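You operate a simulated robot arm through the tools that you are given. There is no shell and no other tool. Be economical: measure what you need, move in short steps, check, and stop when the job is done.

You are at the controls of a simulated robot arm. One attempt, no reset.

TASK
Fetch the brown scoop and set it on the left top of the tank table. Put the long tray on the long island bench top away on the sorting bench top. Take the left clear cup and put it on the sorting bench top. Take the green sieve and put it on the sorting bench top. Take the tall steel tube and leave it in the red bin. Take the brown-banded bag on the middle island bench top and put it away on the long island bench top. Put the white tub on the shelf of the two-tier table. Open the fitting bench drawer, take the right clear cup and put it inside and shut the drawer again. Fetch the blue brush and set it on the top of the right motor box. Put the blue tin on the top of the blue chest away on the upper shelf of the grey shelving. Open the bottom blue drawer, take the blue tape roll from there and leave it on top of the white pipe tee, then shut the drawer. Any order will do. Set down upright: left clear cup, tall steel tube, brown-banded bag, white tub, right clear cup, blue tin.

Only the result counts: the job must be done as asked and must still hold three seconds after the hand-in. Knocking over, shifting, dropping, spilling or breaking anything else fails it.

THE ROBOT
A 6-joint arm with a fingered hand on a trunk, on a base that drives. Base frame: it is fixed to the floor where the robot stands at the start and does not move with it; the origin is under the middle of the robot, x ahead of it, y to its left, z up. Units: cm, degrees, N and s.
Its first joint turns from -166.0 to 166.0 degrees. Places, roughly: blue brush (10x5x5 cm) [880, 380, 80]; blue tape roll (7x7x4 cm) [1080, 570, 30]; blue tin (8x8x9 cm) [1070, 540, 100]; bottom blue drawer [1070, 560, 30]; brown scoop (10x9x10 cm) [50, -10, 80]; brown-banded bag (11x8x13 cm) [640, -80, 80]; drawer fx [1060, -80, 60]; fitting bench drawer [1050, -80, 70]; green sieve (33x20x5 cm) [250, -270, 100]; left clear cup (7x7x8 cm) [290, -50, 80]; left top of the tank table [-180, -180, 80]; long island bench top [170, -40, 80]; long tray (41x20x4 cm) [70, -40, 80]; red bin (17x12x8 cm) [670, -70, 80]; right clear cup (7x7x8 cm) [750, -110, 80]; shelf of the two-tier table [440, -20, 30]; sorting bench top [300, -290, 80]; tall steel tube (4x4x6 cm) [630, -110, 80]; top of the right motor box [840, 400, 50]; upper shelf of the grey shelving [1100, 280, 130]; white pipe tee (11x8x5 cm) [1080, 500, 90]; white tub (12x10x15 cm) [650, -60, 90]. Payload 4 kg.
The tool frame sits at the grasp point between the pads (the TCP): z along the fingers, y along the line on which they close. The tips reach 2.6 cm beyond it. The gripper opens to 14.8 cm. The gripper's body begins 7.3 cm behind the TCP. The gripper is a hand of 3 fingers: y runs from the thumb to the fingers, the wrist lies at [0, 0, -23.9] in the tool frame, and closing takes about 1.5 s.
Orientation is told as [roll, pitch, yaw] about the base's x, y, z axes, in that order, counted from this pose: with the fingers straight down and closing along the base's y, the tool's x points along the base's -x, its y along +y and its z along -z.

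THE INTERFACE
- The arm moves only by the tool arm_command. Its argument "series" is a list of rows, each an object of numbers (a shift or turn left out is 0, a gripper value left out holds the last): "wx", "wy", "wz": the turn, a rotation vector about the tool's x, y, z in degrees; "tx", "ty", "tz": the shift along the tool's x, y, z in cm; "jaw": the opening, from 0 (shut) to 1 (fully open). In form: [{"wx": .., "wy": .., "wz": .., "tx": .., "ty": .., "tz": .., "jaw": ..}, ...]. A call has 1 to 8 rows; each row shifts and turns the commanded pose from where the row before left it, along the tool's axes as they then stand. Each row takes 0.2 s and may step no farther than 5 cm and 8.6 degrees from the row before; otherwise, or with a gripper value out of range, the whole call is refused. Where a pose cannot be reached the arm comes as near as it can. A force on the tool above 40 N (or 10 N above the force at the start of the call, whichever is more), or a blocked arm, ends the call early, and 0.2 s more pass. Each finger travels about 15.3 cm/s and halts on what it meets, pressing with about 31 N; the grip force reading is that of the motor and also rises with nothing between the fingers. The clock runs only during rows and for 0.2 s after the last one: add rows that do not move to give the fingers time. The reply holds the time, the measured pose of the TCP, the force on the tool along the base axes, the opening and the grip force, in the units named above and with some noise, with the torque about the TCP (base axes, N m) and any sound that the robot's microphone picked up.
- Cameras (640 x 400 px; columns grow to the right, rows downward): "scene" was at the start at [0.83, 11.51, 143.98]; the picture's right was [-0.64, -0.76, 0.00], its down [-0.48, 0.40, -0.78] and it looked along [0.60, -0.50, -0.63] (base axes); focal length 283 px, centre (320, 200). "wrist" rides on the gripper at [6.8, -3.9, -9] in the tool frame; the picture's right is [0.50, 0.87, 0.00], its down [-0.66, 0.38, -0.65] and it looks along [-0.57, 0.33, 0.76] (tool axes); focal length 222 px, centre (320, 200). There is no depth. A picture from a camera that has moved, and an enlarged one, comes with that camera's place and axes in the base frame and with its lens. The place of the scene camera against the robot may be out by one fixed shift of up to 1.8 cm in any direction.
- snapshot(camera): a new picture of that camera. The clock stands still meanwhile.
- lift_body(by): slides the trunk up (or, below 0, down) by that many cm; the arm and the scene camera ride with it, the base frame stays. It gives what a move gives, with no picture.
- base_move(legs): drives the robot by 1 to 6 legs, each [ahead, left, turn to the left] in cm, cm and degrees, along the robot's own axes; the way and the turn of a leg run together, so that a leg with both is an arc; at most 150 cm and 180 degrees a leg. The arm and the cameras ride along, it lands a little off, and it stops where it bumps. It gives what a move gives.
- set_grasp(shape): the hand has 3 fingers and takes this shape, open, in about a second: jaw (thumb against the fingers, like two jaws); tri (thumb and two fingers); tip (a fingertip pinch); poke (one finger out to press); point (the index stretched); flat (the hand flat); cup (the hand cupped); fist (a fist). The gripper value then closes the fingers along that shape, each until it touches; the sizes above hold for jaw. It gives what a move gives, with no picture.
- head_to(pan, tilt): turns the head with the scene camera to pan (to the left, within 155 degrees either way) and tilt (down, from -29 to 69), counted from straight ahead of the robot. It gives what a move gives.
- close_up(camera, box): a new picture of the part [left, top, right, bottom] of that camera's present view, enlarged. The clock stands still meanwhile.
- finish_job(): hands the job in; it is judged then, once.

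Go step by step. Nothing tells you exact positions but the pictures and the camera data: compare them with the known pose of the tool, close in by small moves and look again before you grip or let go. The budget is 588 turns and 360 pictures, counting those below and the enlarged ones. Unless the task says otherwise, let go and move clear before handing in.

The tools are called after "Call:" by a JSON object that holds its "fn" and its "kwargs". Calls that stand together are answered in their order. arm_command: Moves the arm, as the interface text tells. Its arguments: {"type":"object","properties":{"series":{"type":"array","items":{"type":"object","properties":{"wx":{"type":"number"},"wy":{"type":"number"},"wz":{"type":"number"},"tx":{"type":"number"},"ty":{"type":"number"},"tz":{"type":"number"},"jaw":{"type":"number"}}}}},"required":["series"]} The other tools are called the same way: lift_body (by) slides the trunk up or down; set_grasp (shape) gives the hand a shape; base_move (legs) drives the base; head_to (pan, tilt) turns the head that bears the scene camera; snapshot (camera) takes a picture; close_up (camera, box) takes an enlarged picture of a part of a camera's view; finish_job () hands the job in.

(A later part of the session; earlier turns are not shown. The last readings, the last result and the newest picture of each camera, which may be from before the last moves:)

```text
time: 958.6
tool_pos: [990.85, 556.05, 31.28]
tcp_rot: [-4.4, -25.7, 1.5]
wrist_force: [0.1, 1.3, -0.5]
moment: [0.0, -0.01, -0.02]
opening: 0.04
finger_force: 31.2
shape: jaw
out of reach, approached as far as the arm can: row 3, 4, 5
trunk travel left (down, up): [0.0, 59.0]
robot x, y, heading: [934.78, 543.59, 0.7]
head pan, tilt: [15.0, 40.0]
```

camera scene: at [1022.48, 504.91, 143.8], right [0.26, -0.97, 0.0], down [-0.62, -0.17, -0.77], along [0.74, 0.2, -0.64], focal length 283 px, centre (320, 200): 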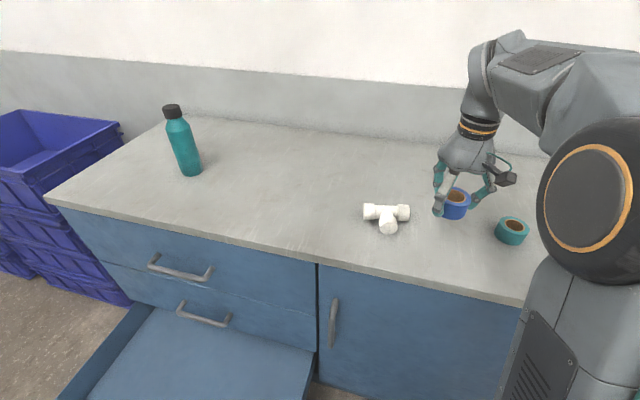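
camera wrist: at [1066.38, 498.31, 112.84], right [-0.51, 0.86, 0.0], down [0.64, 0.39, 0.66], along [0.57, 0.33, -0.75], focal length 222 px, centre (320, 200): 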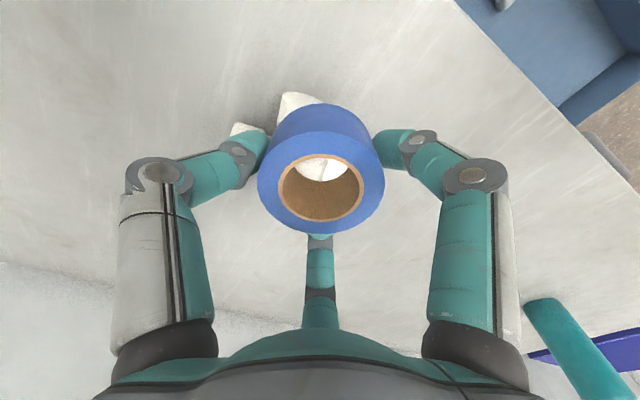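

Call:
{"fn": "base_move", "kwargs": {"legs": [[0, 19, -0.5], [58, 0, 0]]}}

Call:
{"fn": "base_move", "kwargs": {"legs": [[10, 0, 0]]}}

Call:
{"fn": "head_to", "kwargs": {"pan": 0, "tilt": 35}}

Call:
{"fn": "snapshot", "kwargs": {"camera": "scene"}}

```text
time: 963.0
tool_pos: [1049.3, 574.17, 31.42]
tcp_rot: [-4.4, -25.8, 0.7]
wrist_force: [0.5, -0.1, -0.2]
moment: [0.01, 0.0, -0.01]
opening: 0.01
finger_force: 30.9
shape: jaw
trunk travel left (down, up): [0.0, 59.0]
robot x, y, heading: [993.29, 562.17, -0.3]
head pan, tilt: [15.0, 40.0]
```

```text
time: 964.2
tool_pos: [1059.32, 574.24, 31.33]
tcp_rot: [-4.5, -25.8, 0.8]
wrist_force: [-3.0, 0.1, 1.2]
moment: [0.04, -0.08, 0.08]
opening: 0.0
finger_force: 31.1
shape: jaw
trunk travel left (down, up): [0.0, 59.0]
robot x, y, heading: [1003.0, 562.19, -0.3]
head pan, tilt: [15.0, 40.0]
```

```text
time: 965.0
tool_pos: [1059.31, 574.2, 31.25]
tcp_rot: [-4.4, -25.7, 0.9]
wrist_force: [-2.6, 0.2, 0.6]
moment: [0.0, 0.0, 0.04]
opening: 0.0
finger_force: 31.1
shape: jaw
trunk travel left (down, up): [0.0, 59.0]
robot x, y, heading: [1003.43, 561.74, -0.2]
head pan, tilt: [0.0, 35.0]
```

```text
61 pictures are left
camera scene: at [1006.37, 579.21, 107.05], right [0.0, -1.0, 0.0], down [-0.57, 0.0, -0.82], along [0.82, 0.0, -0.57], focal length 283 px, centre (320, 200)
```

scene: 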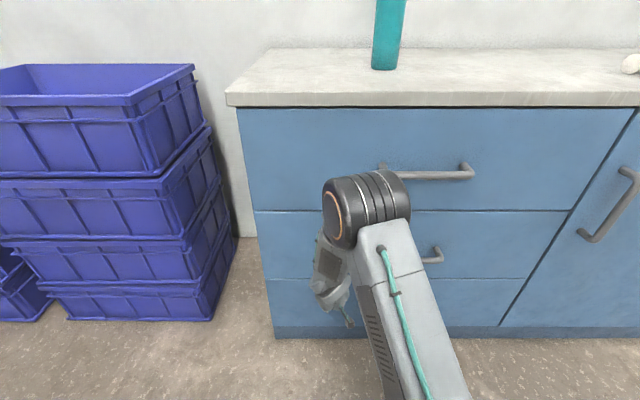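

Call:
{"fn": "base_move", "kwargs": {"legs": [[2, 0, 0]]}}

Call:
{"fn": "base_move", "kwargs": {"legs": [[-45, 0, 0]]}}

Call:
{"fn": "snapshot", "kwargs": {"camera": "scene"}}

```text
time: 965.7
tool_pos: [1059.6, 574.35, 31.02]
tcp_rot: [-4.5, -25.0, 1.3]
wrist_force: [-6.4, -1.0, -0.2]
moment: [-0.03, -0.05, 0.08]
opening: 0.01
finger_force: 30.8
shape: jaw
trunk travel left (down, up): [0.0, 59.0]
robot x, y, heading: [1004.32, 562.11, -0.4]
head pan, tilt: [0.0, 35.0]
stopped in leg 1: the force on the tool passed its limit (the readings are from after the stop); the commanded pose is now the measured one
```

```text
time: 968.5
tool_pos: [1014.45, 574.24, 31.17]
tcp_rot: [-4.5, -25.0, 1.1]
wrist_force: [-0.9, -0.5, 0.1]
moment: [-0.01, -0.01, 0.0]
opening: 0.0
finger_force: 30.4
shape: jaw
trunk travel left (down, up): [0.0, 59.0]
robot x, y, heading: [959.03, 562.24, -0.5]
head pan, tilt: [0.0, 35.0]
```

```text
60 pictures are left
camera scene: at [962.08, 579.43, 107.06], right [-0.01, -1.0, 0.0], down [-0.57, 0.0, -0.82], along [0.82, -0.01, -0.57], focal length 283 px, centre (320, 200)
```

scene: 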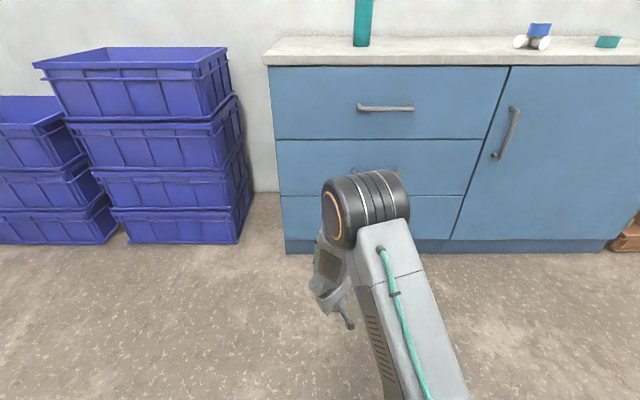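

Drawer is shut and the tape sits on the tee. Only the tub remains. Raise the hand and drive back to the tub.

Call:
{"fn": "arm_command", "kwargs": {"series": [{"wy": 8.5}, {"wy": 8.5}, {"wy": 8}, {"wx": -4.4, "tz": -4}, {"tz": -5}, {"tz": -5}, {"tz": -5}, {"tz": -5}]}}

Call:
{"fn": "base_move", "kwargs": {"legs": [[32, 0, 0.5], [0, -131, 0], [0, -131, 0], [-103, 0, 0], [0, -120, 0], [0, -118, 0]]}}

Call:
{"fn": "base_move", "kwargs": {"legs": [[-150, 0, 0], [-150, 0, 0], [-15, 0, 0], [0, -62, 0]]}}

Call:
{"fn": "head_to", "kwargs": {"pan": 0, "tilt": 52}}

Call:
{"fn": "snapshot", "kwargs": {"camera": "scene"}}

```text
time: 970.2
tool_pos: [1012.76, 574.45, 54.87]
tcp_rot: [-1.8, -5.1, -1.1]
wrist_force: [0.9, -0.9, 0.7]
moment: [-0.01, 0.01, 0.01]
opening: 0.0
finger_force: 31.3
shape: jaw
out of reach, approached as far as the arm can: row 2
trunk travel left (down, up): [0.0, 59.0]
robot x, y, heading: [958.74, 562.41, -0.4]
head pan, tilt: [0.0, 35.0]
```

```text
time: 998.2
tool_pos: [941.83, 137.47, 54.92]
tcp_rot: [-1.1, -5.2, -0.3]
wrist_force: [-1.0, 1.8, -0.6]
moment: [-0.13, -0.01, 0.02]
opening: 0.0
finger_force: 30.7
shape: jaw
trunk travel left (down, up): [0.0, 59.0]
robot x, y, heading: [888.28, 123.87, -0.1]
head pan, tilt: [0.0, 35.0]
stopped in leg 6: the force on the tool passed its limit (the readings are from after the stop); the commanded pose is now the measured one
```

```text
time: 1001.9
tool_pos: [894.14, 130.56, 55.03]
tcp_rot: [-1.0, -5.2, -5.6]
wrist_force: [0.8, 1.0, 1.3]
moment: [-0.01, 0.02, 0.01]
opening: 0.0
finger_force: 30.6
shape: jaw
trunk travel left (down, up): [0.0, 59.0]
robot x, y, heading: [839.61, 121.75, -5.0]
head pan, tilt: [0.0, 35.0]
stopped in leg 1: the robot was blocked; the commanded pose is now the measured one
```

```text
time: 1002.6
tool_pos: [894.2, 130.47, 54.88]
tcp_rot: [-0.9, -5.2, -5.5]
wrist_force: [0.1, -0.6, 0.0]
moment: [-0.01, 0.0, -0.01]
opening: 0.0
finger_force: 31.2
shape: jaw
trunk travel left (down, up): [0.0, 59.0]
robot x, y, heading: [839.4, 121.71, -4.9]
head pan, tilt: [0.0, 52.0]
```

```text
59 pictures are left
camera scene: at [842.74, 138.73, 104.62], right [-0.09, -1.0, 0.0], down [-0.78, 0.07, -0.62], along [0.61, -0.05, -0.79], focal length 283 px, centre (320, 200)
```

scene: 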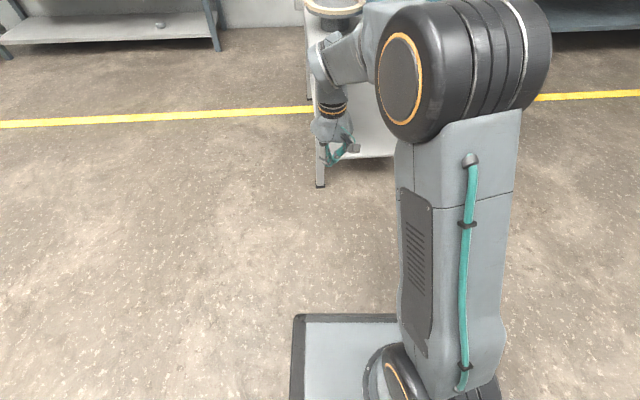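

Call:
{"fn": "base_move", "kwargs": {"legs": [[8, 0, 0], [0, 0, -85], [58, 0, 0], [0, -130, 0], [0, -115, 0]]}}

Call:
{"fn": "head_to", "kwargs": {"pan": 20, "tilt": 48}}

Call:
{"fn": "snapshot", "kwargs": {"camera": "scene"}}

```text
time: 1021.9
tool_pos: [613.6, 9.4, 54.95]
tcp_rot: [-1.0, -5.1, -90.9]
wrist_force: [-0.3, 0.2, -0.1]
moment: [-0.02, -0.01, -0.03]
opening: 0.0
finger_force: 30.9
shape: jaw
trunk travel left (down, up): [0.0, 59.0]
robot x, y, heading: [601.01, 63.47, -90.6]
head pan, tilt: [0.0, 52.0]
```

```text
time: 1022.7
tool_pos: [613.69, 9.43, 55.0]
tcp_rot: [-1.0, -5.3, -91.1]
wrist_force: [-0.3, 0.7, -0.2]
moment: [0.0, -0.05, -0.01]
opening: 0.01
finger_force: 31.1
shape: jaw
trunk travel left (down, up): [0.0, 59.0]
robot x, y, heading: [600.84, 63.45, -90.7]
head pan, tilt: [20.0, 48.0]
```

```text
58 pictures are left
camera scene: at [619.87, 62.63, 105.15], right [-0.94, -0.33, 0.0], down [-0.25, 0.7, -0.67], along [0.22, -0.63, -0.74], focal length 283 px, centre (320, 200)
```

scene: 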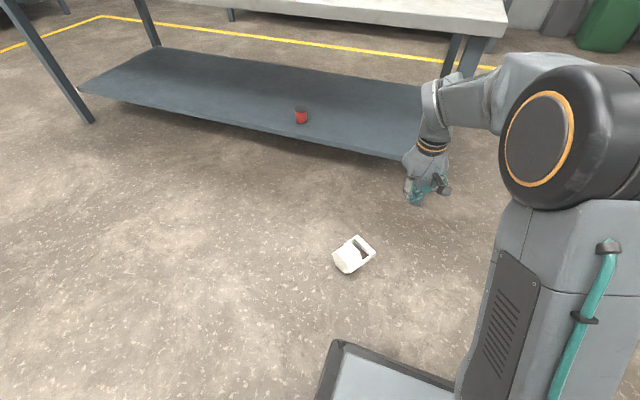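

Call:
{"fn": "close_up", "kwargs": {"camera": "scene", "box": [315, 225, 395, 285]}}

```text
6.67 times, centred on (355, 255) of scene
camera zoom: at [619.87, 62.63, 105.15], right [-0.94, -0.33, 0.0], down [-0.25, 0.7, -0.67], along [0.22, -0.63, -0.74], focal length 1887 px, centre (87, -167)
```

zoom: 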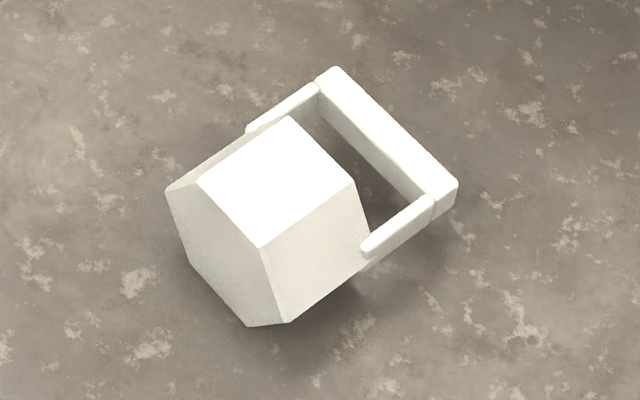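

The tub lies with its handle (plate horizontal) pointing to about (-0.5,-0.86). I'll hook behind the handle's far side and swing it so it points to -x.

Call:
{"fn": "base_move", "kwargs": {"legs": [[28, 0, 0]]}}

Call:
{"fn": "arm_command", "kwargs": {"series": [{"wy": 5.2, "ty": 4}, {"ty": 4, "tx": 1}, {"ty": 4, "tx": 2}, {"ty": 4, "tx": 2}, {"tz": 5}, {"tz": 5}, {"tz": 5}, {"tz": 5}]}}

Call:
{"fn": "arm_command", "kwargs": {"series": [{"tz": 5}, {"tz": 5}, {"tz": 5}, {"tz": 4}, {}]}}

Call:
{"fn": "snapshot", "kwargs": {"camera": "wrist"}}

```text
time: 1024.7
tool_pos: [613.56, -18.46, 54.89]
tcp_rot: [-0.9, -5.3, -91.0]
wrist_force: [0.4, -0.1, -0.3]
moment: [-0.01, 0.01, -0.01]
opening: 0.0
finger_force: 30.8
shape: jaw
trunk travel left (down, up): [0.0, 59.0]
robot x, y, heading: [600.31, 35.19, -90.4]
head pan, tilt: [20.0, 48.0]
```

```text
time: 1026.5
tool_pos: [629.4, -13.9, 34.71]
tcp_rot: [-1.0, 0.0, -91.0]
wrist_force: [-0.2, -0.4, 0.8]
moment: [0.01, 0.02, -0.03]
opening: 0.0
finger_force: 31.1
shape: jaw
trunk travel left (down, up): [0.0, 59.0]
robot x, y, heading: [600.41, 35.52, -90.7]
head pan, tilt: [20.0, 48.0]
```

```text
time: 1027.7
tool_pos: [629.05, -13.8, 15.71]
tcp_rot: [-0.9, 0.0, -91.0]
wrist_force: [-0.2, 0.0, -0.5]
moment: [-0.02, -0.02, -0.01]
opening: 0.0
finger_force: 31.0
shape: jaw
trunk travel left (down, up): [0.0, 59.0]
robot x, y, heading: [600.73, 35.07, -90.6]
head pan, tilt: [20.0, 48.0]
```

```text
56 pictures are left
camera wrist: at [625.5, -7.04, 24.83], right [0.87, 0.49, -0.01], down [0.38, -0.66, 0.65], along [0.3, -0.57, -0.76], focal length 222 px, centre (320, 200)
```

wrist: 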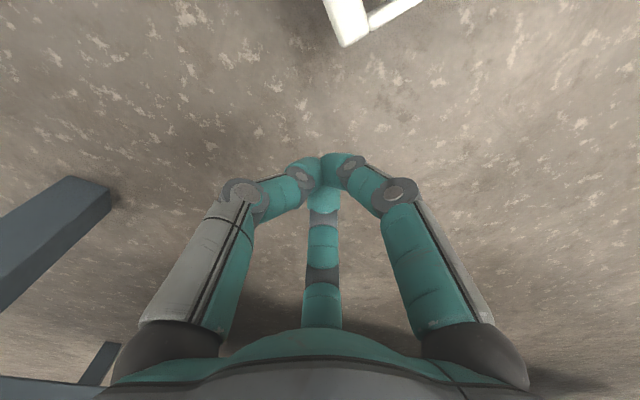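

Call:
{"fn": "arm_command", "kwargs": {"series": [{"ty": 3.6, "tx": 3}, {"tx": 1.3, "tz": 4}, {"tz": 4}, {"tz": 2}, {"ty": -1.5, "tx": 0.85}, {"ty": -1.5, "tx": 0.85}, {"ty": -1.5, "tx": 0.85}, {"ty": -1.5, "tx": 0.85}]}}

Call:
{"fn": "arm_command", "kwargs": {"series": [{"ty": -1.5, "tx": 0.85}, {"ty": -1.5, "tx": 1}, {"ty": -1.5, "tx": 1.2}, {"ty": -1.2, "tx": 1.2}, {}, {"tz": -5}, {"tz": -5}, {"tz": -5}]}}

Call:
{"fn": "close_up", "kwargs": {"camera": "scene", "box": [330, 180, 450, 270]}}

```text
time: 1029.5
tool_pos: [626.51, -5.92, 5.73]
tcp_rot: [-1.0, -0.1, -91.0]
wrist_force: [-0.2, -1.2, -0.2]
moment: [-0.01, -0.01, 0.02]
opening: 0.01
finger_force: 31.1
shape: jaw
trunk travel left (down, up): [0.0, 59.0]
robot x, y, heading: [600.91, 34.95, -90.2]
head pan, tilt: [20.0, 48.0]
```

```text
time: 1031.3
tool_pos: [623.54, -5.5, 18.43]
tcp_rot: [-1.9, -0.7, -78.8]
wrist_force: [1.0, 1.8, -0.3]
moment: [-0.15, 0.06, -0.04]
opening: 0.01
finger_force: 31.4
shape: jaw
out of reach, approached as far as the arm can: row 1, 2, 3, 4, 7
trunk travel left (down, up): [0.0, 59.0]
robot x, y, heading: [600.57, 35.1, -90.4]
head pan, tilt: [20.0, 48.0]
```

```text
4.44 times, centred on (390, 225) of scene
camera zoom: at [619.67, 34.61, 105.14], right [-0.94, -0.34, 0.0], down [-0.25, 0.7, -0.67], along [0.22, -0.63, -0.74], focal length 1258 px, centre (9, 89)
```

zoom: 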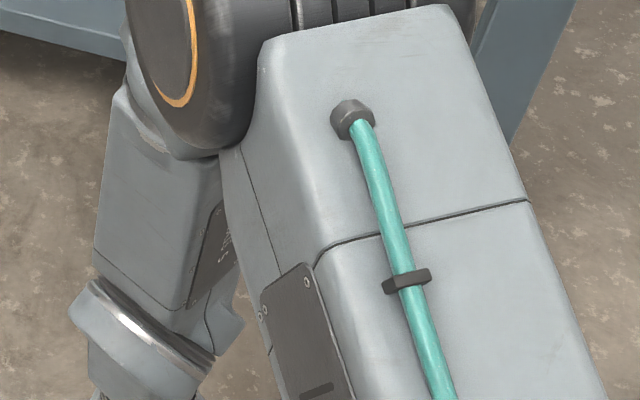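

Call:
{"fn": "arm_command", "kwargs": {"series": [{"tz": -5}, {"tz": -5}, {"tz": -5}, {}]}}

Call:
{"fn": "base_move", "kwargs": {"legs": [[-28, -25, 0]]}}

Call:
{"fn": "head_to", "kwargs": {"pan": 40, "tilt": 45}}

Call:
{"fn": "snapshot", "kwargs": {"camera": "scene"}}

```text
time: 1032.3
tool_pos: [624.16, -4.93, 33.35]
tcp_rot: [-1.1, 0.0, -91.0]
wrist_force: [-0.2, 0.7, -0.9]
moment: [0.03, -0.04, 0.02]
opening: 0.0
finger_force: 31.0
shape: jaw
trunk travel left (down, up): [0.0, 59.0]
robot x, y, heading: [600.4, 35.53, -90.2]
head pan, tilt: [20.0, 48.0]
```

```text
time: 1034.7
tool_pos: [599.26, 23.13, 33.32]
tcp_rot: [-1.2, 0.0, -91.2]
wrist_force: [0.8, 0.1, 0.0]
moment: [-0.01, 0.01, 0.0]
opening: 0.0
finger_force: 30.7
shape: jaw
trunk travel left (down, up): [0.0, 59.0]
robot x, y, heading: [575.69, 63.55, -90.1]
head pan, tilt: [20.0, 48.0]
```

```text
time: 1035.5
tool_pos: [599.08, 23.2, 33.27]
tcp_rot: [-1.0, 0.0, -91.2]
wrist_force: [-0.4, -0.1, -0.5]
moment: [0.0, 0.04, -0.02]
opening: 0.0
finger_force: 31.0
shape: jaw
trunk travel left (down, up): [0.0, 59.0]
robot x, y, heading: [575.55, 63.46, -90.7]
head pan, tilt: [40.0, 45.0]
```

```text
54 pictures are left
camera scene: at [597.4, 63.94, 105.57], right [-0.77, -0.63, 0.0], down [-0.45, 0.55, -0.71], along [0.45, -0.55, -0.71], focal length 283 px, centre (320, 200)
```

scene: 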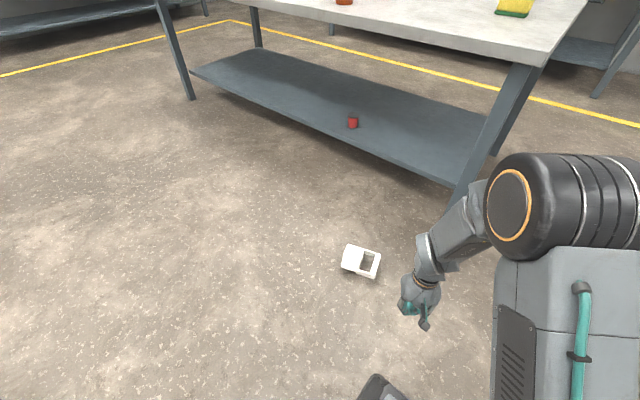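

Call:
{"fn": "close_up", "kwargs": {"camera": "scene", "box": [325, 230, 405, 290]}}

```text
6.67 times, centred on (365, 260) of scene
camera zoom: at [597.4, 63.94, 105.57], right [-0.77, -0.63, 0.0], down [-0.45, 0.55, -0.71], along [0.45, -0.55, -0.71], focal length 1887 px, centre (20, -200)
```

zoom: 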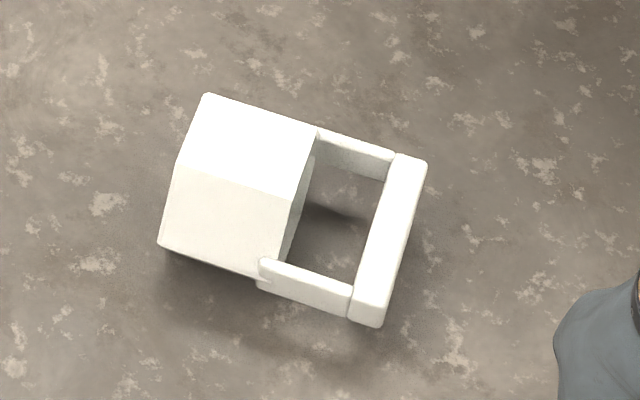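

Now its handle points to about az 200°. I go to the west side, facing it (heading 20°), with the hand turned for a pitched pinch (fingers on top, thumb below the plate edge).

Call:
{"fn": "base_move", "kwargs": {"legs": [[0, 0, 110.7], [-43.4, 0, 0], [0, -73, 0]]}}

Call:
{"fn": "arm_command", "kwargs": {"series": [{"wz": 8.5, "jaw": 0.5}, {"wz": 8.5}, {"wz": 8.5}, {"wz": 8.5}, {"wz": 8.5}, {"wz": 8.5}, {"wz": 8.5}, {"wz": 8.5}]}}

Call:
{"fn": "arm_command", "kwargs": {"series": [{"wz": 8.5}, {"wz": 8.5}, {"wz": 5}, {"wx": -8.5}, {"wx": -8.5}, {"wx": -8.5}, {"wx": -8.5}, {}]}}

Call:
{"fn": "snapshot", "kwargs": {"camera": "wrist"}}

```text
time: 1046.4
tool_pos: [590.36, 16.6, 33.31]
tcp_rot: [-1.0, 0.0, 19.7]
wrist_force: [-0.1, -0.4, 0.4]
moment: [0.0, -0.01, -0.01]
opening: 0.01
finger_force: 31.4
shape: jaw
trunk travel left (down, up): [0.0, 59.0]
robot x, y, heading: [560.96, -19.62, 20.3]
head pan, tilt: [40.0, 45.0]
```

```text
time: 1048.2
tool_pos: [590.48, 16.58, 33.33]
tcp_rot: [-0.5, -0.8, -48.5]
wrist_force: [-0.2, 0.3, 0.6]
moment: [0.0, 0.03, -0.02]
opening: 7.37
finger_force: 0.1
shape: jaw
trunk travel left (down, up): [0.0, 59.0]
robot x, y, heading: [560.62, -19.65, 20.2]
head pan, tilt: [40.0, 45.0]
```

```text
time: 1050.0
tool_pos: [590.25, 16.54, 33.41]
tcp_rot: [34.0, -1.1, -70.2]
wrist_force: [0.0, 0.2, 0.4]
moment: [-0.01, 0.0, 0.0]
opening: 7.4
finger_force: 0.0
shape: jaw
trunk travel left (down, up): [0.0, 59.0]
robot x, y, heading: [560.91, -19.25, 20.3]
head pan, tilt: [40.0, 45.0]
```

```text
52 pictures are left
camera wrist: at [580.28, 20.13, 38.57], right [0.5, 0.72, 0.48], down [0.17, -0.62, 0.76], along [0.85, -0.31, -0.43], focal length 222 px, centre (320, 200)
```

wrist: 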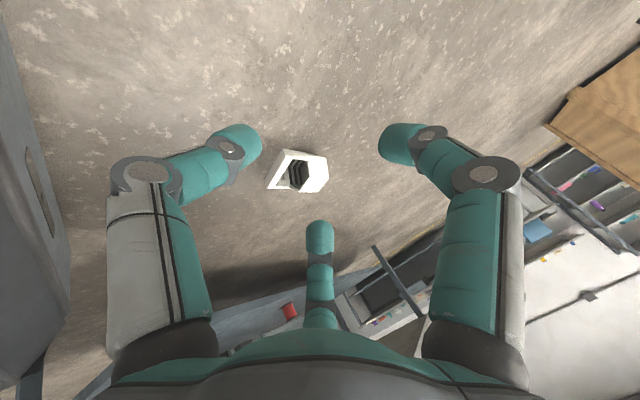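

Call:
{"fn": "arm_command", "kwargs": {"series": [{"tx": -4.5}, {"tx": -4.5}, {"tx": -4.5}, {"tx": -4.5}, {"tx": -4.5}, {"ty": 3.7, "tz": 2.5}, {"ty": 3.7, "tz": 2.5}, {"ty": 3, "tz": 2}]}}

Call:
{"fn": "arm_command", "kwargs": {"series": [{"ty": -2.5, "tz": 3.7}, {"ty": -2.5, "tz": 3.7}, {"ty": -2.5, "tz": 3.7}, {"ty": -2.5, "tz": 3.7}, {}]}}

Call:
{"fn": "snapshot", "kwargs": {"camera": "wrist"}}

```text
time: 1051.8
tool_pos: [611.97, 9.85, 36.01]
tcp_rot: [34.0, -1.0, -70.3]
wrist_force: [0.3, -0.4, -0.4]
moment: [0.02, 0.02, 0.0]
opening: 7.36
finger_force: 0.1
shape: jaw
out of reach, approached as far as the arm can: row 2, 3, 4, 5
trunk travel left (down, up): [0.0, 59.0]
robot x, y, heading: [560.92, -19.73, 20.2]
head pan, tilt: [40.0, 45.0]
```

```text
time: 1053.0
tool_pos: [612.68, 13.32, 19.49]
tcp_rot: [33.7, -1.8, -70.7]
wrist_force: [-0.7, 0.4, 0.4]
moment: [0.03, -0.02, 0.0]
opening: 7.39
finger_force: 0.0
shape: jaw
out of reach, approached as far as the arm can: row 2, 3, 4
trunk travel left (down, up): [0.0, 59.0]
robot x, y, heading: [561.08, -19.7, 20.6]
head pan, tilt: [40.0, 45.0]
```

```text
51 pictures are left
camera wrist: at [602.62, 17.05, 24.66], right [0.51, 0.72, 0.46], down [0.16, -0.61, 0.77], along [0.84, -0.32, -0.43], focal length 222 px, centre (320, 200)
```

wrist: 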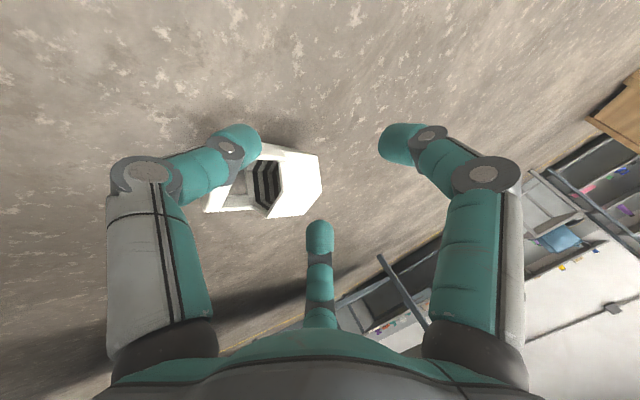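

Call:
{"fn": "base_move", "kwargs": {"legs": [[0, -13.5, 0]]}}

Call:
{"fn": "arm_command", "kwargs": {"series": [{"ty": -2.2, "tz": 3.4}, {"ty": -2.2, "tz": 3.4}, {}]}}

Call:
{"fn": "snapshot", "kwargs": {"camera": "wrist"}}

```text
time: 1054.3
tool_pos: [617.43, 0.49, 19.52]
tcp_rot: [33.6, -1.6, -70.8]
wrist_force: [-0.4, -0.1, 0.3]
moment: [-0.02, -0.01, 0.05]
opening: 7.38
finger_force: 0.2
shape: jaw
trunk travel left (down, up): [0.0, 59.0]
robot x, y, heading: [565.83, -32.74, 20.2]
head pan, tilt: [40.0, 45.0]
```

```text
time: 1055.1
tool_pos: [617.65, 1.26, 11.62]
tcp_rot: [33.4, -2.2, -71.1]
wrist_force: [-0.4, -0.9, 0.2]
moment: [0.02, -0.02, 0.01]
opening: 7.39
finger_force: 0.1
shape: jaw
out of reach, approached as far as the arm can: row 2
trunk travel left (down, up): [0.0, 59.0]
robot x, y, heading: [565.67, -32.86, 20.5]
head pan, tilt: [40.0, 45.0]
```

```text
50 pictures are left
camera wrist: at [607.65, 5.06, 16.67], right [0.52, 0.72, 0.46], down [0.16, -0.61, 0.78], along [0.84, -0.33, -0.43], focal length 222 px, centre (320, 200)
```

wrist: 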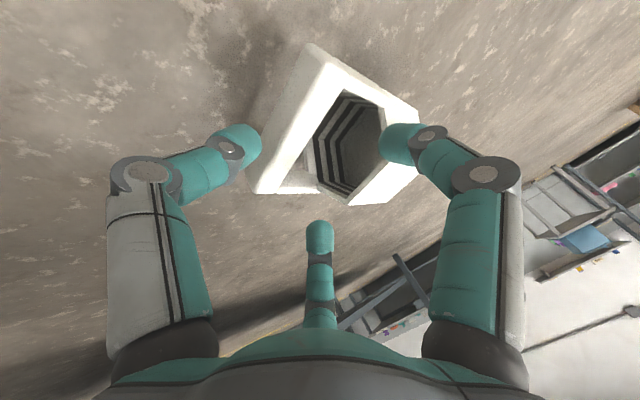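

Call:
{"fn": "arm_command", "kwargs": {"series": [{"ty": -1.3, "tz": 1.5}, {"tz": 1.4}, {"tz": 1.3}, {}]}}

Call:
{"fn": "arm_command", "kwargs": {"series": [{"jaw": 0.4}, {"jaw": 0.3}, {"jaw": 0.2}, {"jaw": 0.1}, {"jaw": 0}, {}, {}]}}

Call:
{"fn": "snapshot", "kwargs": {"camera": "wrist"}}

```text
time: 1056.1
tool_pos: [619.06, 1.85, 7.34]
tcp_rot: [33.7, -1.8, -70.8]
wrist_force: [0.5, 0.6, 0.2]
moment: [0.0, -0.03, 0.01]
opening: 7.42
finger_force: 0.0
shape: jaw
out of reach, approached as far as the arm can: row 1
trunk travel left (down, up): [0.0, 59.0]
robot x, y, heading: [565.77, -32.33, 20.5]
head pan, tilt: [40.0, 45.0]
```

```text
time: 1057.7
tool_pos: [619.15, 1.82, 7.33]
tcp_rot: [33.6, -1.8, -70.8]
wrist_force: [-3.1, -0.9, 3.4]
moment: [0.0, 0.04, -0.04]
opening: 2.34
finger_force: 31.9
shape: jaw
trunk travel left (down, up): [0.0, 59.0]
robot x, y, heading: [565.7, -32.56, 20.4]
head pan, tilt: [40.0, 45.0]
```

```text
49 pictures are left
camera wrist: at [608.99, 5.68, 12.5], right [0.51, 0.72, 0.46], down [0.16, -0.61, 0.77], along [0.84, -0.32, -0.43], focal length 222 px, centre (320, 200)
```

wrist: 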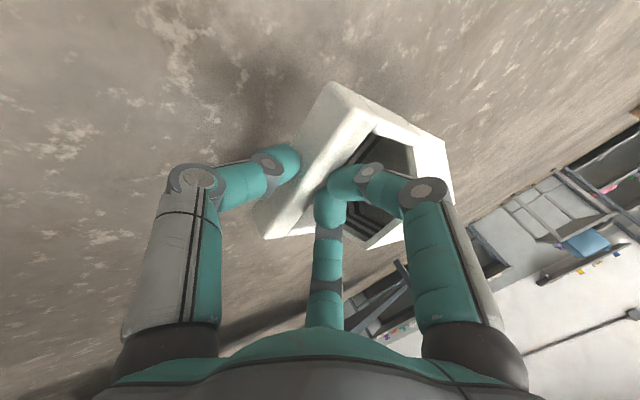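

The bar is pinched (opening 2.3). Lift a little and check.

Call:
{"fn": "arm_command", "kwargs": {"series": [{"ty": 0.8, "tz": -1.2}, {"ty": 1.1, "tz": -1.7}, {"ty": 1.6, "tz": -2.5}, {"ty": 2.2, "tz": -3.3}, {"ty": 2.2, "tz": -3.3}, {}]}}

Call:
{"fn": "snapshot", "kwargs": {"camera": "wrist"}}

```text
time: 1059.1
tool_pos: [618.89, 2.14, 21.74]
tcp_rot: [33.6, -1.7, -70.8]
wrist_force: [-0.3, 0.4, -2.8]
moment: [-0.04, 0.13, -0.01]
opening: 2.25
finger_force: 30.4
shape: jaw
trunk travel left (down, up): [0.0, 59.0]
robot x, y, heading: [565.81, -32.44, 20.1]
head pan, tilt: [40.0, 45.0]
```

```text
48 pictures are left
camera wrist: at [608.78, 5.98, 26.94], right [0.51, 0.72, 0.46], down [0.16, -0.61, 0.77], along [0.84, -0.32, -0.43], focal length 222 px, centre (320, 200)
```

wrist: 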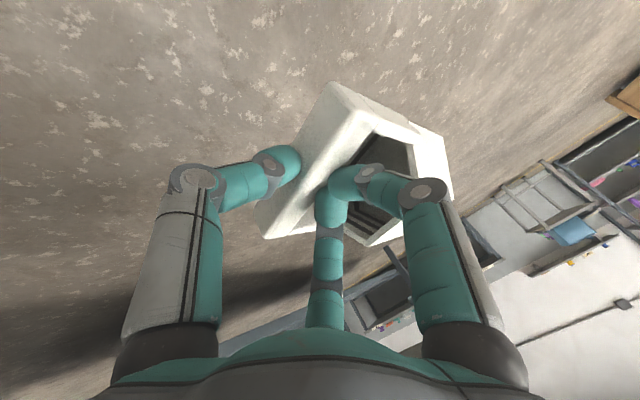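

The tub is firmly held by its bar. Geometry: bring the tool vertical, yaw it 180°, then tilt forward ~56° – that stands the tub upright in the hand. Raise first.

Call:
{"fn": "arm_command", "kwargs": {"series": [{"ty": 2.7, "tz": -4}, {"ty": 2.7, "tz": -4}, {"ty": 2.7, "tz": -4}, {"ty": 2.7, "tz": -4}, {"wx": 8.4}, {"wx": 8.4}, {"wx": 8.4}, {"wx": 8.4}]}}

Call:
{"fn": "arm_command", "kwargs": {"series": [{"wz": -8.5}, {"wz": -8.5}, {"wz": -8.5}, {"wz": -8.5}, {"wz": -8.5}, {"wz": -8.5}, {"wz": -8.5}, {"wz": -8.5}]}}

Call:
{"fn": "arm_command", "kwargs": {"series": [{"wz": -8.5}, {"wz": -8.5}, {"wz": -8.5}, {"wz": -8.5}, {"wz": -8.5}, {"wz": -8.5}, {"wz": -8.5}, {"wz": -8.5}]}}

Call:
{"fn": "arm_command", "kwargs": {"series": [{"wz": -8.5}, {"wz": -8.5}, {"wz": -8.5}, {"wz": -8.5}, {"wz": -8.5}, {}]}}

Call:
{"fn": "snapshot", "kwargs": {"camera": "wrist"}}

```text
time: 1060.9
tool_pos: [618.76, 2.8, 40.82]
tcp_rot: [0.0, -1.6, -70.8]
wrist_force: [0.8, 0.7, -0.8]
moment: [0.0, 0.05, -0.05]
opening: 2.23
finger_force: 31.0
shape: jaw
trunk travel left (down, up): [0.0, 59.0]
robot x, y, heading: [565.88, -32.47, 20.0]
head pan, tilt: [40.0, 45.0]
```

```text
time: 1062.7
tool_pos: [618.72, 2.68, 40.95]
tcp_rot: [-1.6, -0.8, -2.7]
wrist_force: [-0.1, 0.6, -1.4]
moment: [-0.07, 0.01, 0.03]
opening: 2.22
finger_force: 31.3
shape: jaw
trunk travel left (down, up): [0.0, 59.0]
robot x, y, heading: [565.79, -32.7, 20.3]
head pan, tilt: [40.0, 45.0]
```

```text
time: 1064.5
tool_pos: [618.79, 2.71, 40.92]
tcp_rot: [-1.2, 1.2, 65.3]
wrist_force: [-0.1, -0.7, -2.1]
moment: [-0.05, -0.07, -0.01]
opening: 2.21
finger_force: 30.8
shape: jaw
trunk travel left (down, up): [0.0, 59.0]
robot x, y, heading: [565.53, -32.64, 20.2]
head pan, tilt: [40.0, 45.0]
```

```text
time: 1065.9
tool_pos: [617.04, 3.31, 40.26]
tcp_rot: [-1.0, 2.4, 107.0]
wrist_force: [0.4, -0.4, -1.5]
moment: [0.02, -0.1, 0.01]
opening: 2.23
finger_force: 30.8
shape: jaw
out of reach, approached as far as the arm can: row 5
trunk travel left (down, up): [0.0, 59.0]
robot x, y, heading: [565.53, -32.58, 20.3]
head pan, tilt: [40.0, 45.0]
```

```text
47 pictures are left
camera wrist: at [622.57, -1.7, 49.62], right [-0.68, -0.73, 0.01], down [-0.57, 0.54, 0.62], along [-0.46, 0.42, -0.79], focal length 222 px, centre (320, 200)
```

wrist: 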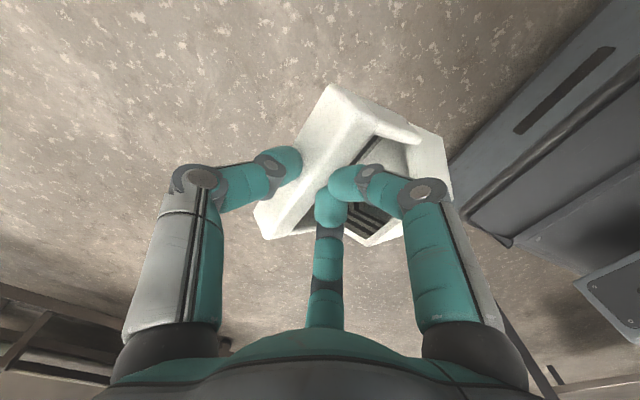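

Held well; the tub is now turned to the far side. Drive to the north side of the two-tier table (heading -90°).

Call:
{"fn": "base_move", "kwargs": {"legs": [[0, 60, 0], [0, 0, -110.3], [-72, 0, 0], [0, -92, 0]]}}

Call:
{"fn": "arm_command", "kwargs": {"series": [{"wx": 8.4}, {"wx": 8.4}, {"wx": 8.4}, {"wx": 8.4}, {"wx": 8.4}, {}]}}

Call:
{"fn": "head_to", "kwargs": {"pan": 0, "tilt": 35}}

Call:
{"fn": "snapshot", "kwargs": {"camera": "scene"}}

```text
time: 1077.5
tool_pos: [561.03, 34.24, 40.24]
tcp_rot: [-1.1, 2.4, -4.3]
wrist_force: [0.2, 0.3, -2.2]
moment: [-0.12, 0.0, -0.01]
opening: 2.2
finger_force: 31.0
shape: jaw
trunk travel left (down, up): [0.0, 59.0]
robot x, y, heading: [545.87, 95.14, -91.1]
head pan, tilt: [40.0, 45.0]
stopped in leg 3: the robot was blocked; the commanded pose is now the measured one
```

```text
time: 1078.9
tool_pos: [560.96, 34.31, 40.11]
tcp_rot: [-43.0, 2.5, -4.2]
wrist_force: [0.8, -0.5, -1.5]
moment: [0.03, -0.03, -0.04]
opening: 2.2
finger_force: 31.0
shape: jaw
trunk travel left (down, up): [0.0, 59.0]
robot x, y, heading: [546.04, 95.02, -90.7]
head pan, tilt: [40.0, 45.0]
```

```text
time: 1079.9
tool_pos: [561.05, 34.27, 40.02]
tcp_rot: [-42.9, 2.4, -4.2]
wrist_force: [0.2, 0.3, -1.4]
moment: [0.02, 0.02, -0.01]
opening: 2.22
finger_force: 31.1
shape: jaw
trunk travel left (down, up): [0.0, 59.0]
robot x, y, heading: [546.1, 95.19, -90.8]
head pan, tilt: [0.0, 35.0]
```

```text
46 pictures are left
camera scene: at [562.45, 92.87, 107.05], right [-1.0, 0.01, 0.0], down [0.01, 0.57, -0.82], along [-0.01, -0.82, -0.57], focal length 283 px, centre (320, 200)
```

scene: 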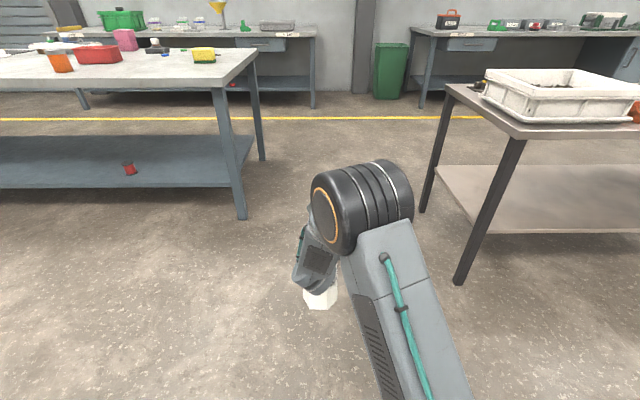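

Call:
{"fn": "base_move", "kwargs": {"legs": [[10, 0, 0]]}}

Call:
{"fn": "arm_command", "kwargs": {"series": [{"wx": 6.5}, {"wx": 6.5}, {}]}}

Call:
{"fn": "close_up", "kwargs": {"camera": "scene", "box": [260, 210, 400, 330]}}

Call:
{"fn": "snapshot", "kwargs": {"camera": "wrist"}}

```text
time: 1081.1
tool_pos: [560.99, 24.28, 40.28]
tcp_rot: [-43.0, 2.6, -4.1]
wrist_force: [-0.1, 1.2, -1.3]
moment: [0.01, 0.04, -0.02]
opening: 2.21
finger_force: 31.3
shape: jaw
trunk travel left (down, up): [0.0, 59.0]
robot x, y, heading: [545.97, 84.78, -90.9]
head pan, tilt: [0.0, 35.0]
```

```text
time: 1081.9
tool_pos: [560.85, 24.13, 40.15]
tcp_rot: [-56.1, 2.4, -4.2]
wrist_force: [0.0, 0.1, -1.2]
moment: [0.07, 0.01, 0.0]
opening: 2.19
finger_force: 31.6
shape: jaw
trunk travel left (down, up): [0.0, 59.0]
robot x, y, heading: [546.25, 84.79, -91.2]
head pan, tilt: [0.0, 35.0]
```

```text
3.33 times, centred on (330, 270) of scene
camera zoom: at [562.3, 82.88, 107.06], right [-1.0, 0.01, 0.0], down [0.01, 0.57, -0.82], along [-0.01, -0.82, -0.57], focal length 943 px, centre (287, -33)
```

zoom: 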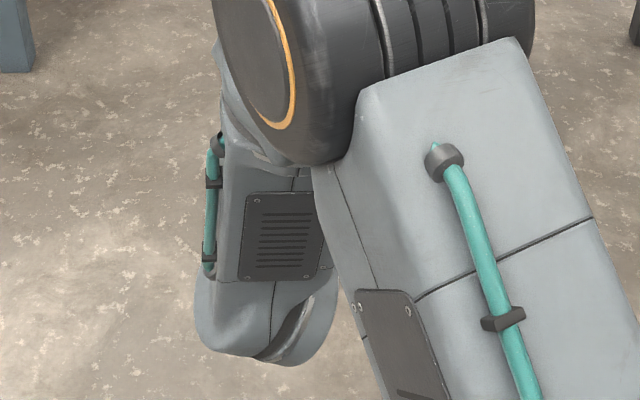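

```text
44 pictures are left
camera wrist: at [554.95, 29.98, 48.81], right [-0.49, 0.52, -0.7], down [0.71, 0.7, 0.02], along [0.5, -0.48, -0.72], focal length 222 px, centre (320, 200)
```

wrist: 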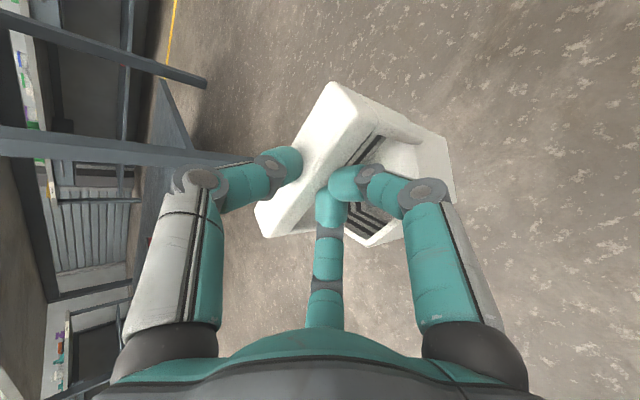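

Call:
{"fn": "arm_command", "kwargs": {"series": [{"tx": 4}, {"tx": 4}, {"tx": 4}, {"tx": 4}, {}]}}

Call:
{"fn": "snapshot", "kwargs": {"camera": "scene"}}

```text
time: 1083.1
tool_pos: [552.38, 23.12, 45.44]
tcp_rot: [-55.2, 3.1, -5.2]
wrist_force: [-0.4, -0.8, -1.4]
moment: [0.06, 0.02, 0.0]
opening: 2.19
finger_force: 30.7
shape: jaw
out of reach, approached as far as the arm can: row 2, 3, 4
trunk travel left (down, up): [0.0, 59.0]
robot x, y, heading: [546.15, 84.89, -91.1]
head pan, tilt: [0.0, 35.0]
```

```text
43 pictures are left
camera scene: at [562.3, 82.88, 107.06], right [-1.0, 0.01, 0.0], down [0.01, 0.57, -0.82], along [-0.01, -0.82, -0.57], focal length 283 px, centre (320, 200)
```

scene: 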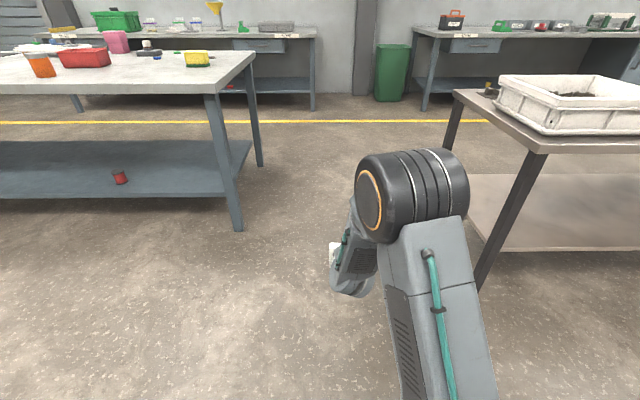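

Call:
{"fn": "base_move", "kwargs": {"legs": [[-5, 0, 0.5], [0, -96, 0]]}}

Call:
{"fn": "head_to", "kwargs": {"pan": 0, "tilt": 40}}

Call:
{"fn": "snapshot", "kwargs": {"camera": "scene"}}

Call:
{"fn": "snapshot", "kwargs": {"camera": "wrist"}}

```text
time: 1088.6
tool_pos: [456.68, 28.51, 45.56]
tcp_rot: [-55.3, 3.2, -4.4]
wrist_force: [-0.3, 0.2, -1.4]
moment: [0.03, -0.03, 0.01]
opening: 2.18
finger_force: 31.0
shape: jaw
trunk travel left (down, up): [0.0, 59.0]
robot x, y, heading: [449.6, 90.41, -90.1]
head pan, tilt: [0.0, 35.0]
```

```text
time: 1089.3
tool_pos: [456.52, 28.53, 45.59]
tcp_rot: [-55.3, 3.1, -4.4]
wrist_force: [-0.9, 0.1, -2.0]
moment: [0.06, 0.02, -0.02]
opening: 2.18
finger_force: 30.8
shape: jaw
trunk travel left (down, up): [0.0, 59.0]
robot x, y, heading: [449.36, 90.46, -89.9]
head pan, tilt: [0.0, 40.0]
```

```text
42 pictures are left
camera scene: at [465.81, 88.73, 106.3], right [-1.0, 0.0, 0.0], down [0.0, 0.64, -0.77], along [0.0, -0.77, -0.64], focal length 283 px, centre (320, 200)
```

scene: 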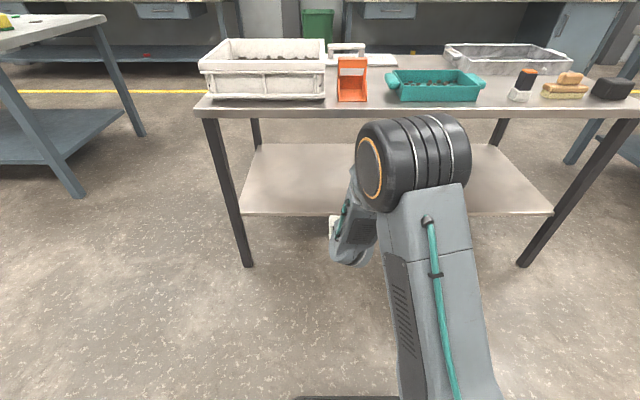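

```text
41 pictures are left
camera wrist: at [450.86, 34.2, 54.27], right [-0.5, 0.53, -0.68], down [0.71, 0.7, 0.03], along [0.49, -0.48, -0.73], focal length 222 px, centre (320, 200)
```

wrist: 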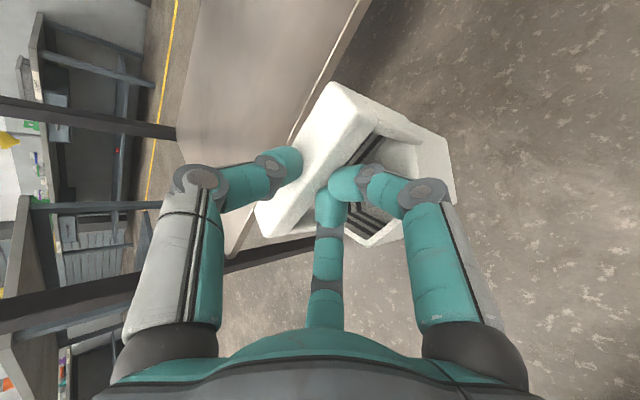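

The shelf front edge is at y≈6–8. I raise slightly and drive in carefully (the elbow must stay clear of the table-top edge).

Call:
{"fn": "arm_command", "kwargs": {"series": [{"ty": -1.3, "tz": -0.9}, {"ty": -1.3, "tz": -0.9}, {}]}}

Call:
{"fn": "base_move", "kwargs": {"legs": [[17, 0, 0]]}}

Call:
{"fn": "snapshot", "kwargs": {"camera": "scene"}}

Call:
{"fn": "snapshot", "kwargs": {"camera": "wrist"}}

```text
time: 1090.1
tool_pos: [456.77, 28.45, 48.72]
tcp_rot: [-55.2, 3.1, -4.4]
wrist_force: [-0.3, 0.3, -1.4]
moment: [0.04, -0.01, -0.01]
opening: 2.2
finger_force: 30.9
shape: jaw
trunk travel left (down, up): [0.0, 59.0]
robot x, y, heading: [449.09, 90.68, -90.4]
head pan, tilt: [0.0, 40.0]
```

```text
time: 1091.6
tool_pos: [456.95, 11.53, 48.67]
tcp_rot: [-55.3, 3.2, -4.4]
wrist_force: [-0.3, -1.0, -1.0]
moment: [0.03, 0.0, -0.01]
opening: 2.19
finger_force: 30.9
shape: jaw
trunk travel left (down, up): [0.0, 59.0]
robot x, y, heading: [449.37, 73.31, -89.9]
head pan, tilt: [0.0, 40.0]
```

```text
40 pictures are left
camera scene: at [465.8, 71.84, 106.3], right [-1.0, 0.0, 0.0], down [0.0, 0.64, -0.77], along [0.0, -0.77, -0.64], focal length 283 px, centre (320, 200)
```

scene: 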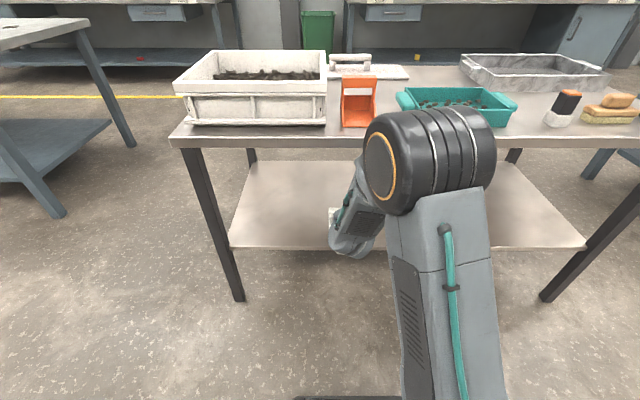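

```text
39 pictures are left
camera wrist: at [451.12, 17.29, 57.45], right [-0.5, 0.53, -0.68], down [0.71, 0.7, 0.03], along [0.49, -0.48, -0.73], focal length 222 px, centre (320, 200)
```

wrist: 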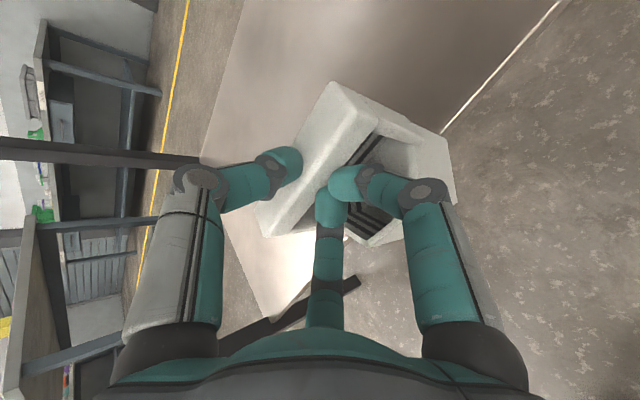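

Two views give the shelf edge at y≈9.3, z≈35 and the table-top edge at y≈17.4. Raise the tub to clear, then go in 8 cm.

Call:
{"fn": "arm_command", "kwargs": {"series": [{"ty": -1.6, "tz": -1.1}, {"ty": -1.6, "tz": -1.1}, {}]}}

Call:
{"fn": "base_move", "kwargs": {"legs": [[8.5, 0, 0]]}}

Call:
{"fn": "snapshot", "kwargs": {"camera": "wrist"}}

```text
time: 1092.4
tool_pos: [457.07, 11.54, 52.57]
tcp_rot: [-55.3, 3.1, -4.2]
wrist_force: [-0.4, -0.5, -2.2]
moment: [0.03, 0.01, 0.05]
opening: 2.18
finger_force: 30.5
shape: jaw
trunk travel left (down, up): [0.0, 59.0]
robot x, y, heading: [449.51, 73.48, -90.1]
head pan, tilt: [0.0, 40.0]
```

```text
time: 1093.4
tool_pos: [457.19, 3.11, 52.52]
tcp_rot: [-55.3, 3.1, -4.3]
wrist_force: [0.4, -0.4, -1.4]
moment: [0.05, -0.03, 0.03]
opening: 2.19
finger_force: 31.2
shape: jaw
trunk travel left (down, up): [0.0, 59.0]
robot x, y, heading: [449.27, 64.85, -89.8]
head pan, tilt: [0.0, 40.0]
```

```text
38 pictures are left
camera wrist: at [451.31, 8.71, 61.35], right [-0.5, 0.53, -0.68], down [0.71, 0.7, 0.03], along [0.49, -0.47, -0.73], focal length 222 px, centre (320, 200)
```

wrist: 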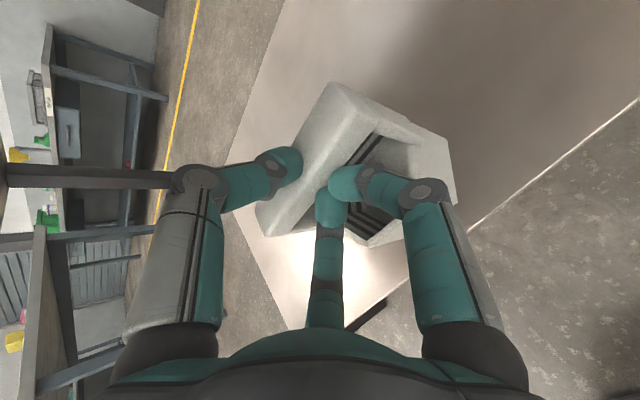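

Call:
{"fn": "arm_command", "kwargs": {"series": [{"ty": 0.8, "tz": 0.57}, {"ty": 0.8, "tz": 0.57}, {"ty": 0.4, "tz": 0.28}, {"ty": 0.3, "tz": 0.2}, {"ty": 0.3, "tz": 0.2}, {}]}}

Call:
{"fn": "arm_command", "kwargs": {"series": [{"ty": 0.3, "tz": 0.2}, {"ty": 0.3, "tz": 0.2}, {"ty": 0.3, "tz": 0.2}, {"ty": 0.3, "tz": 0.2}, {"ty": 0.3, "tz": 0.2}, {}]}}

```text
time: 1094.8
tool_pos: [457.09, 3.14, 49.45]
tcp_rot: [-55.3, 3.2, -4.3]
wrist_force: [-0.5, 0.1, -1.4]
moment: [0.02, 0.01, 0.0]
opening: 2.18
finger_force: 30.9
shape: jaw
trunk travel left (down, up): [0.0, 59.0]
robot x, y, heading: [449.32, 64.79, -90.1]
head pan, tilt: [0.0, 40.0]
```

```text
time: 1096.2
tool_pos: [456.97, 3.1, 47.61]
tcp_rot: [-55.3, 3.0, -4.3]
wrist_force: [-0.3, 1.1, -2.0]
moment: [0.04, 0.01, -0.02]
opening: 2.18
finger_force: 30.8
shape: jaw
trunk travel left (down, up): [0.0, 59.0]
robot x, y, heading: [449.27, 64.53, -90.0]
head pan, tilt: [0.0, 40.0]
```

Call:
{"fn": "arm_command", "kwargs": {"series": [{"ty": 0.3, "tz": 0.2}, {"ty": 0.3, "tz": 0.2}, {"ty": 0.3, "tz": 0.2}, {"ty": 0.3, "tz": 0.2}, {"ty": 0.3, "tz": 0.2}, {"ty": 0.3, "tz": 0.2}, {}]}}

Call:
{"fn": "snapshot", "kwargs": {"camera": "wrist"}}

```text
time: 1097.8
tool_pos: [456.72, 3.14, 45.58]
tcp_rot: [-55.6, 3.2, -4.4]
wrist_force: [-1.2, 0.6, 17.1]
moment: [-0.83, -0.09, -0.01]
opening: 2.23
finger_force: 30.9
shape: jaw
trunk travel left (down, up): [0.0, 59.0]
robot x, y, heading: [449.68, 64.98, -90.0]
head pan, tilt: [0.0, 40.0]
```

```text
37 pictures are left
camera wrist: at [450.95, 8.79, 54.4], right [-0.5, 0.53, -0.69], down [0.71, 0.7, 0.02], along [0.49, -0.48, -0.73], focal length 222 px, centre (320, 200)
```

wrist: 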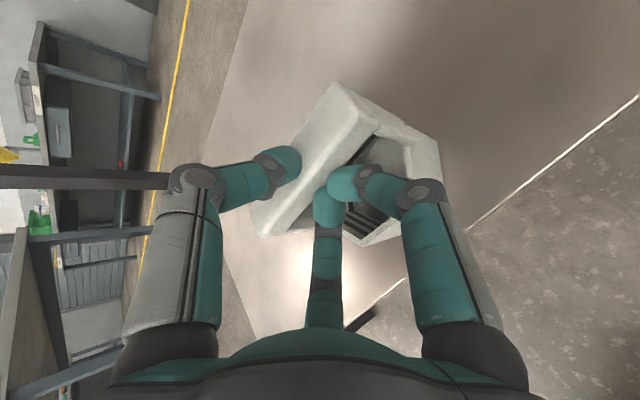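

Contact is off-centre (far edge first), so I tilt the hand a bit further and feel again.

Call:
{"fn": "arm_command", "kwargs": {"series": [{"ty": -1.2, "tz": -0.85}, {"wx": 7}, {}, {"ty": 0.4, "tz": 0.25}, {"ty": 0.4, "tz": 0.25}, {}]}}

Call:
{"fn": "arm_command", "kwargs": {"series": [{"ty": 0.3, "tz": 0.18}, {"ty": 0.3, "tz": 0.18}, {"ty": 0.3, "tz": 0.18}, {"ty": 0.3, "tz": 0.18}, {}]}}

```text
time: 1099.2
tool_pos: [459.01, 2.53, 47.41]
tcp_rot: [-62.0, 3.3, -4.7]
wrist_force: [-0.7, -0.4, -1.2]
moment: [0.06, 0.02, 0.01]
opening: 2.18
finger_force: 30.3
shape: jaw
out of reach, approached as far as the arm can: row 2, 4, 5
trunk travel left (down, up): [0.0, 59.0]
robot x, y, heading: [449.61, 65.3, -89.9]
head pan, tilt: [0.0, 40.0]
```

```text
time: 1100.4
tool_pos: [459.61, 2.48, 46.46]
tcp_rot: [-62.0, 3.3, -4.7]
wrist_force: [0.0, 0.6, -1.2]
moment: [0.04, 0.01, 0.02]
opening: 2.17
finger_force: 30.7
shape: jaw
out of reach, approached as far as the arm can: row 2, 4
trunk travel left (down, up): [0.0, 59.0]
robot x, y, heading: [449.64, 64.63, -89.9]
head pan, tilt: [0.0, 40.0]
```

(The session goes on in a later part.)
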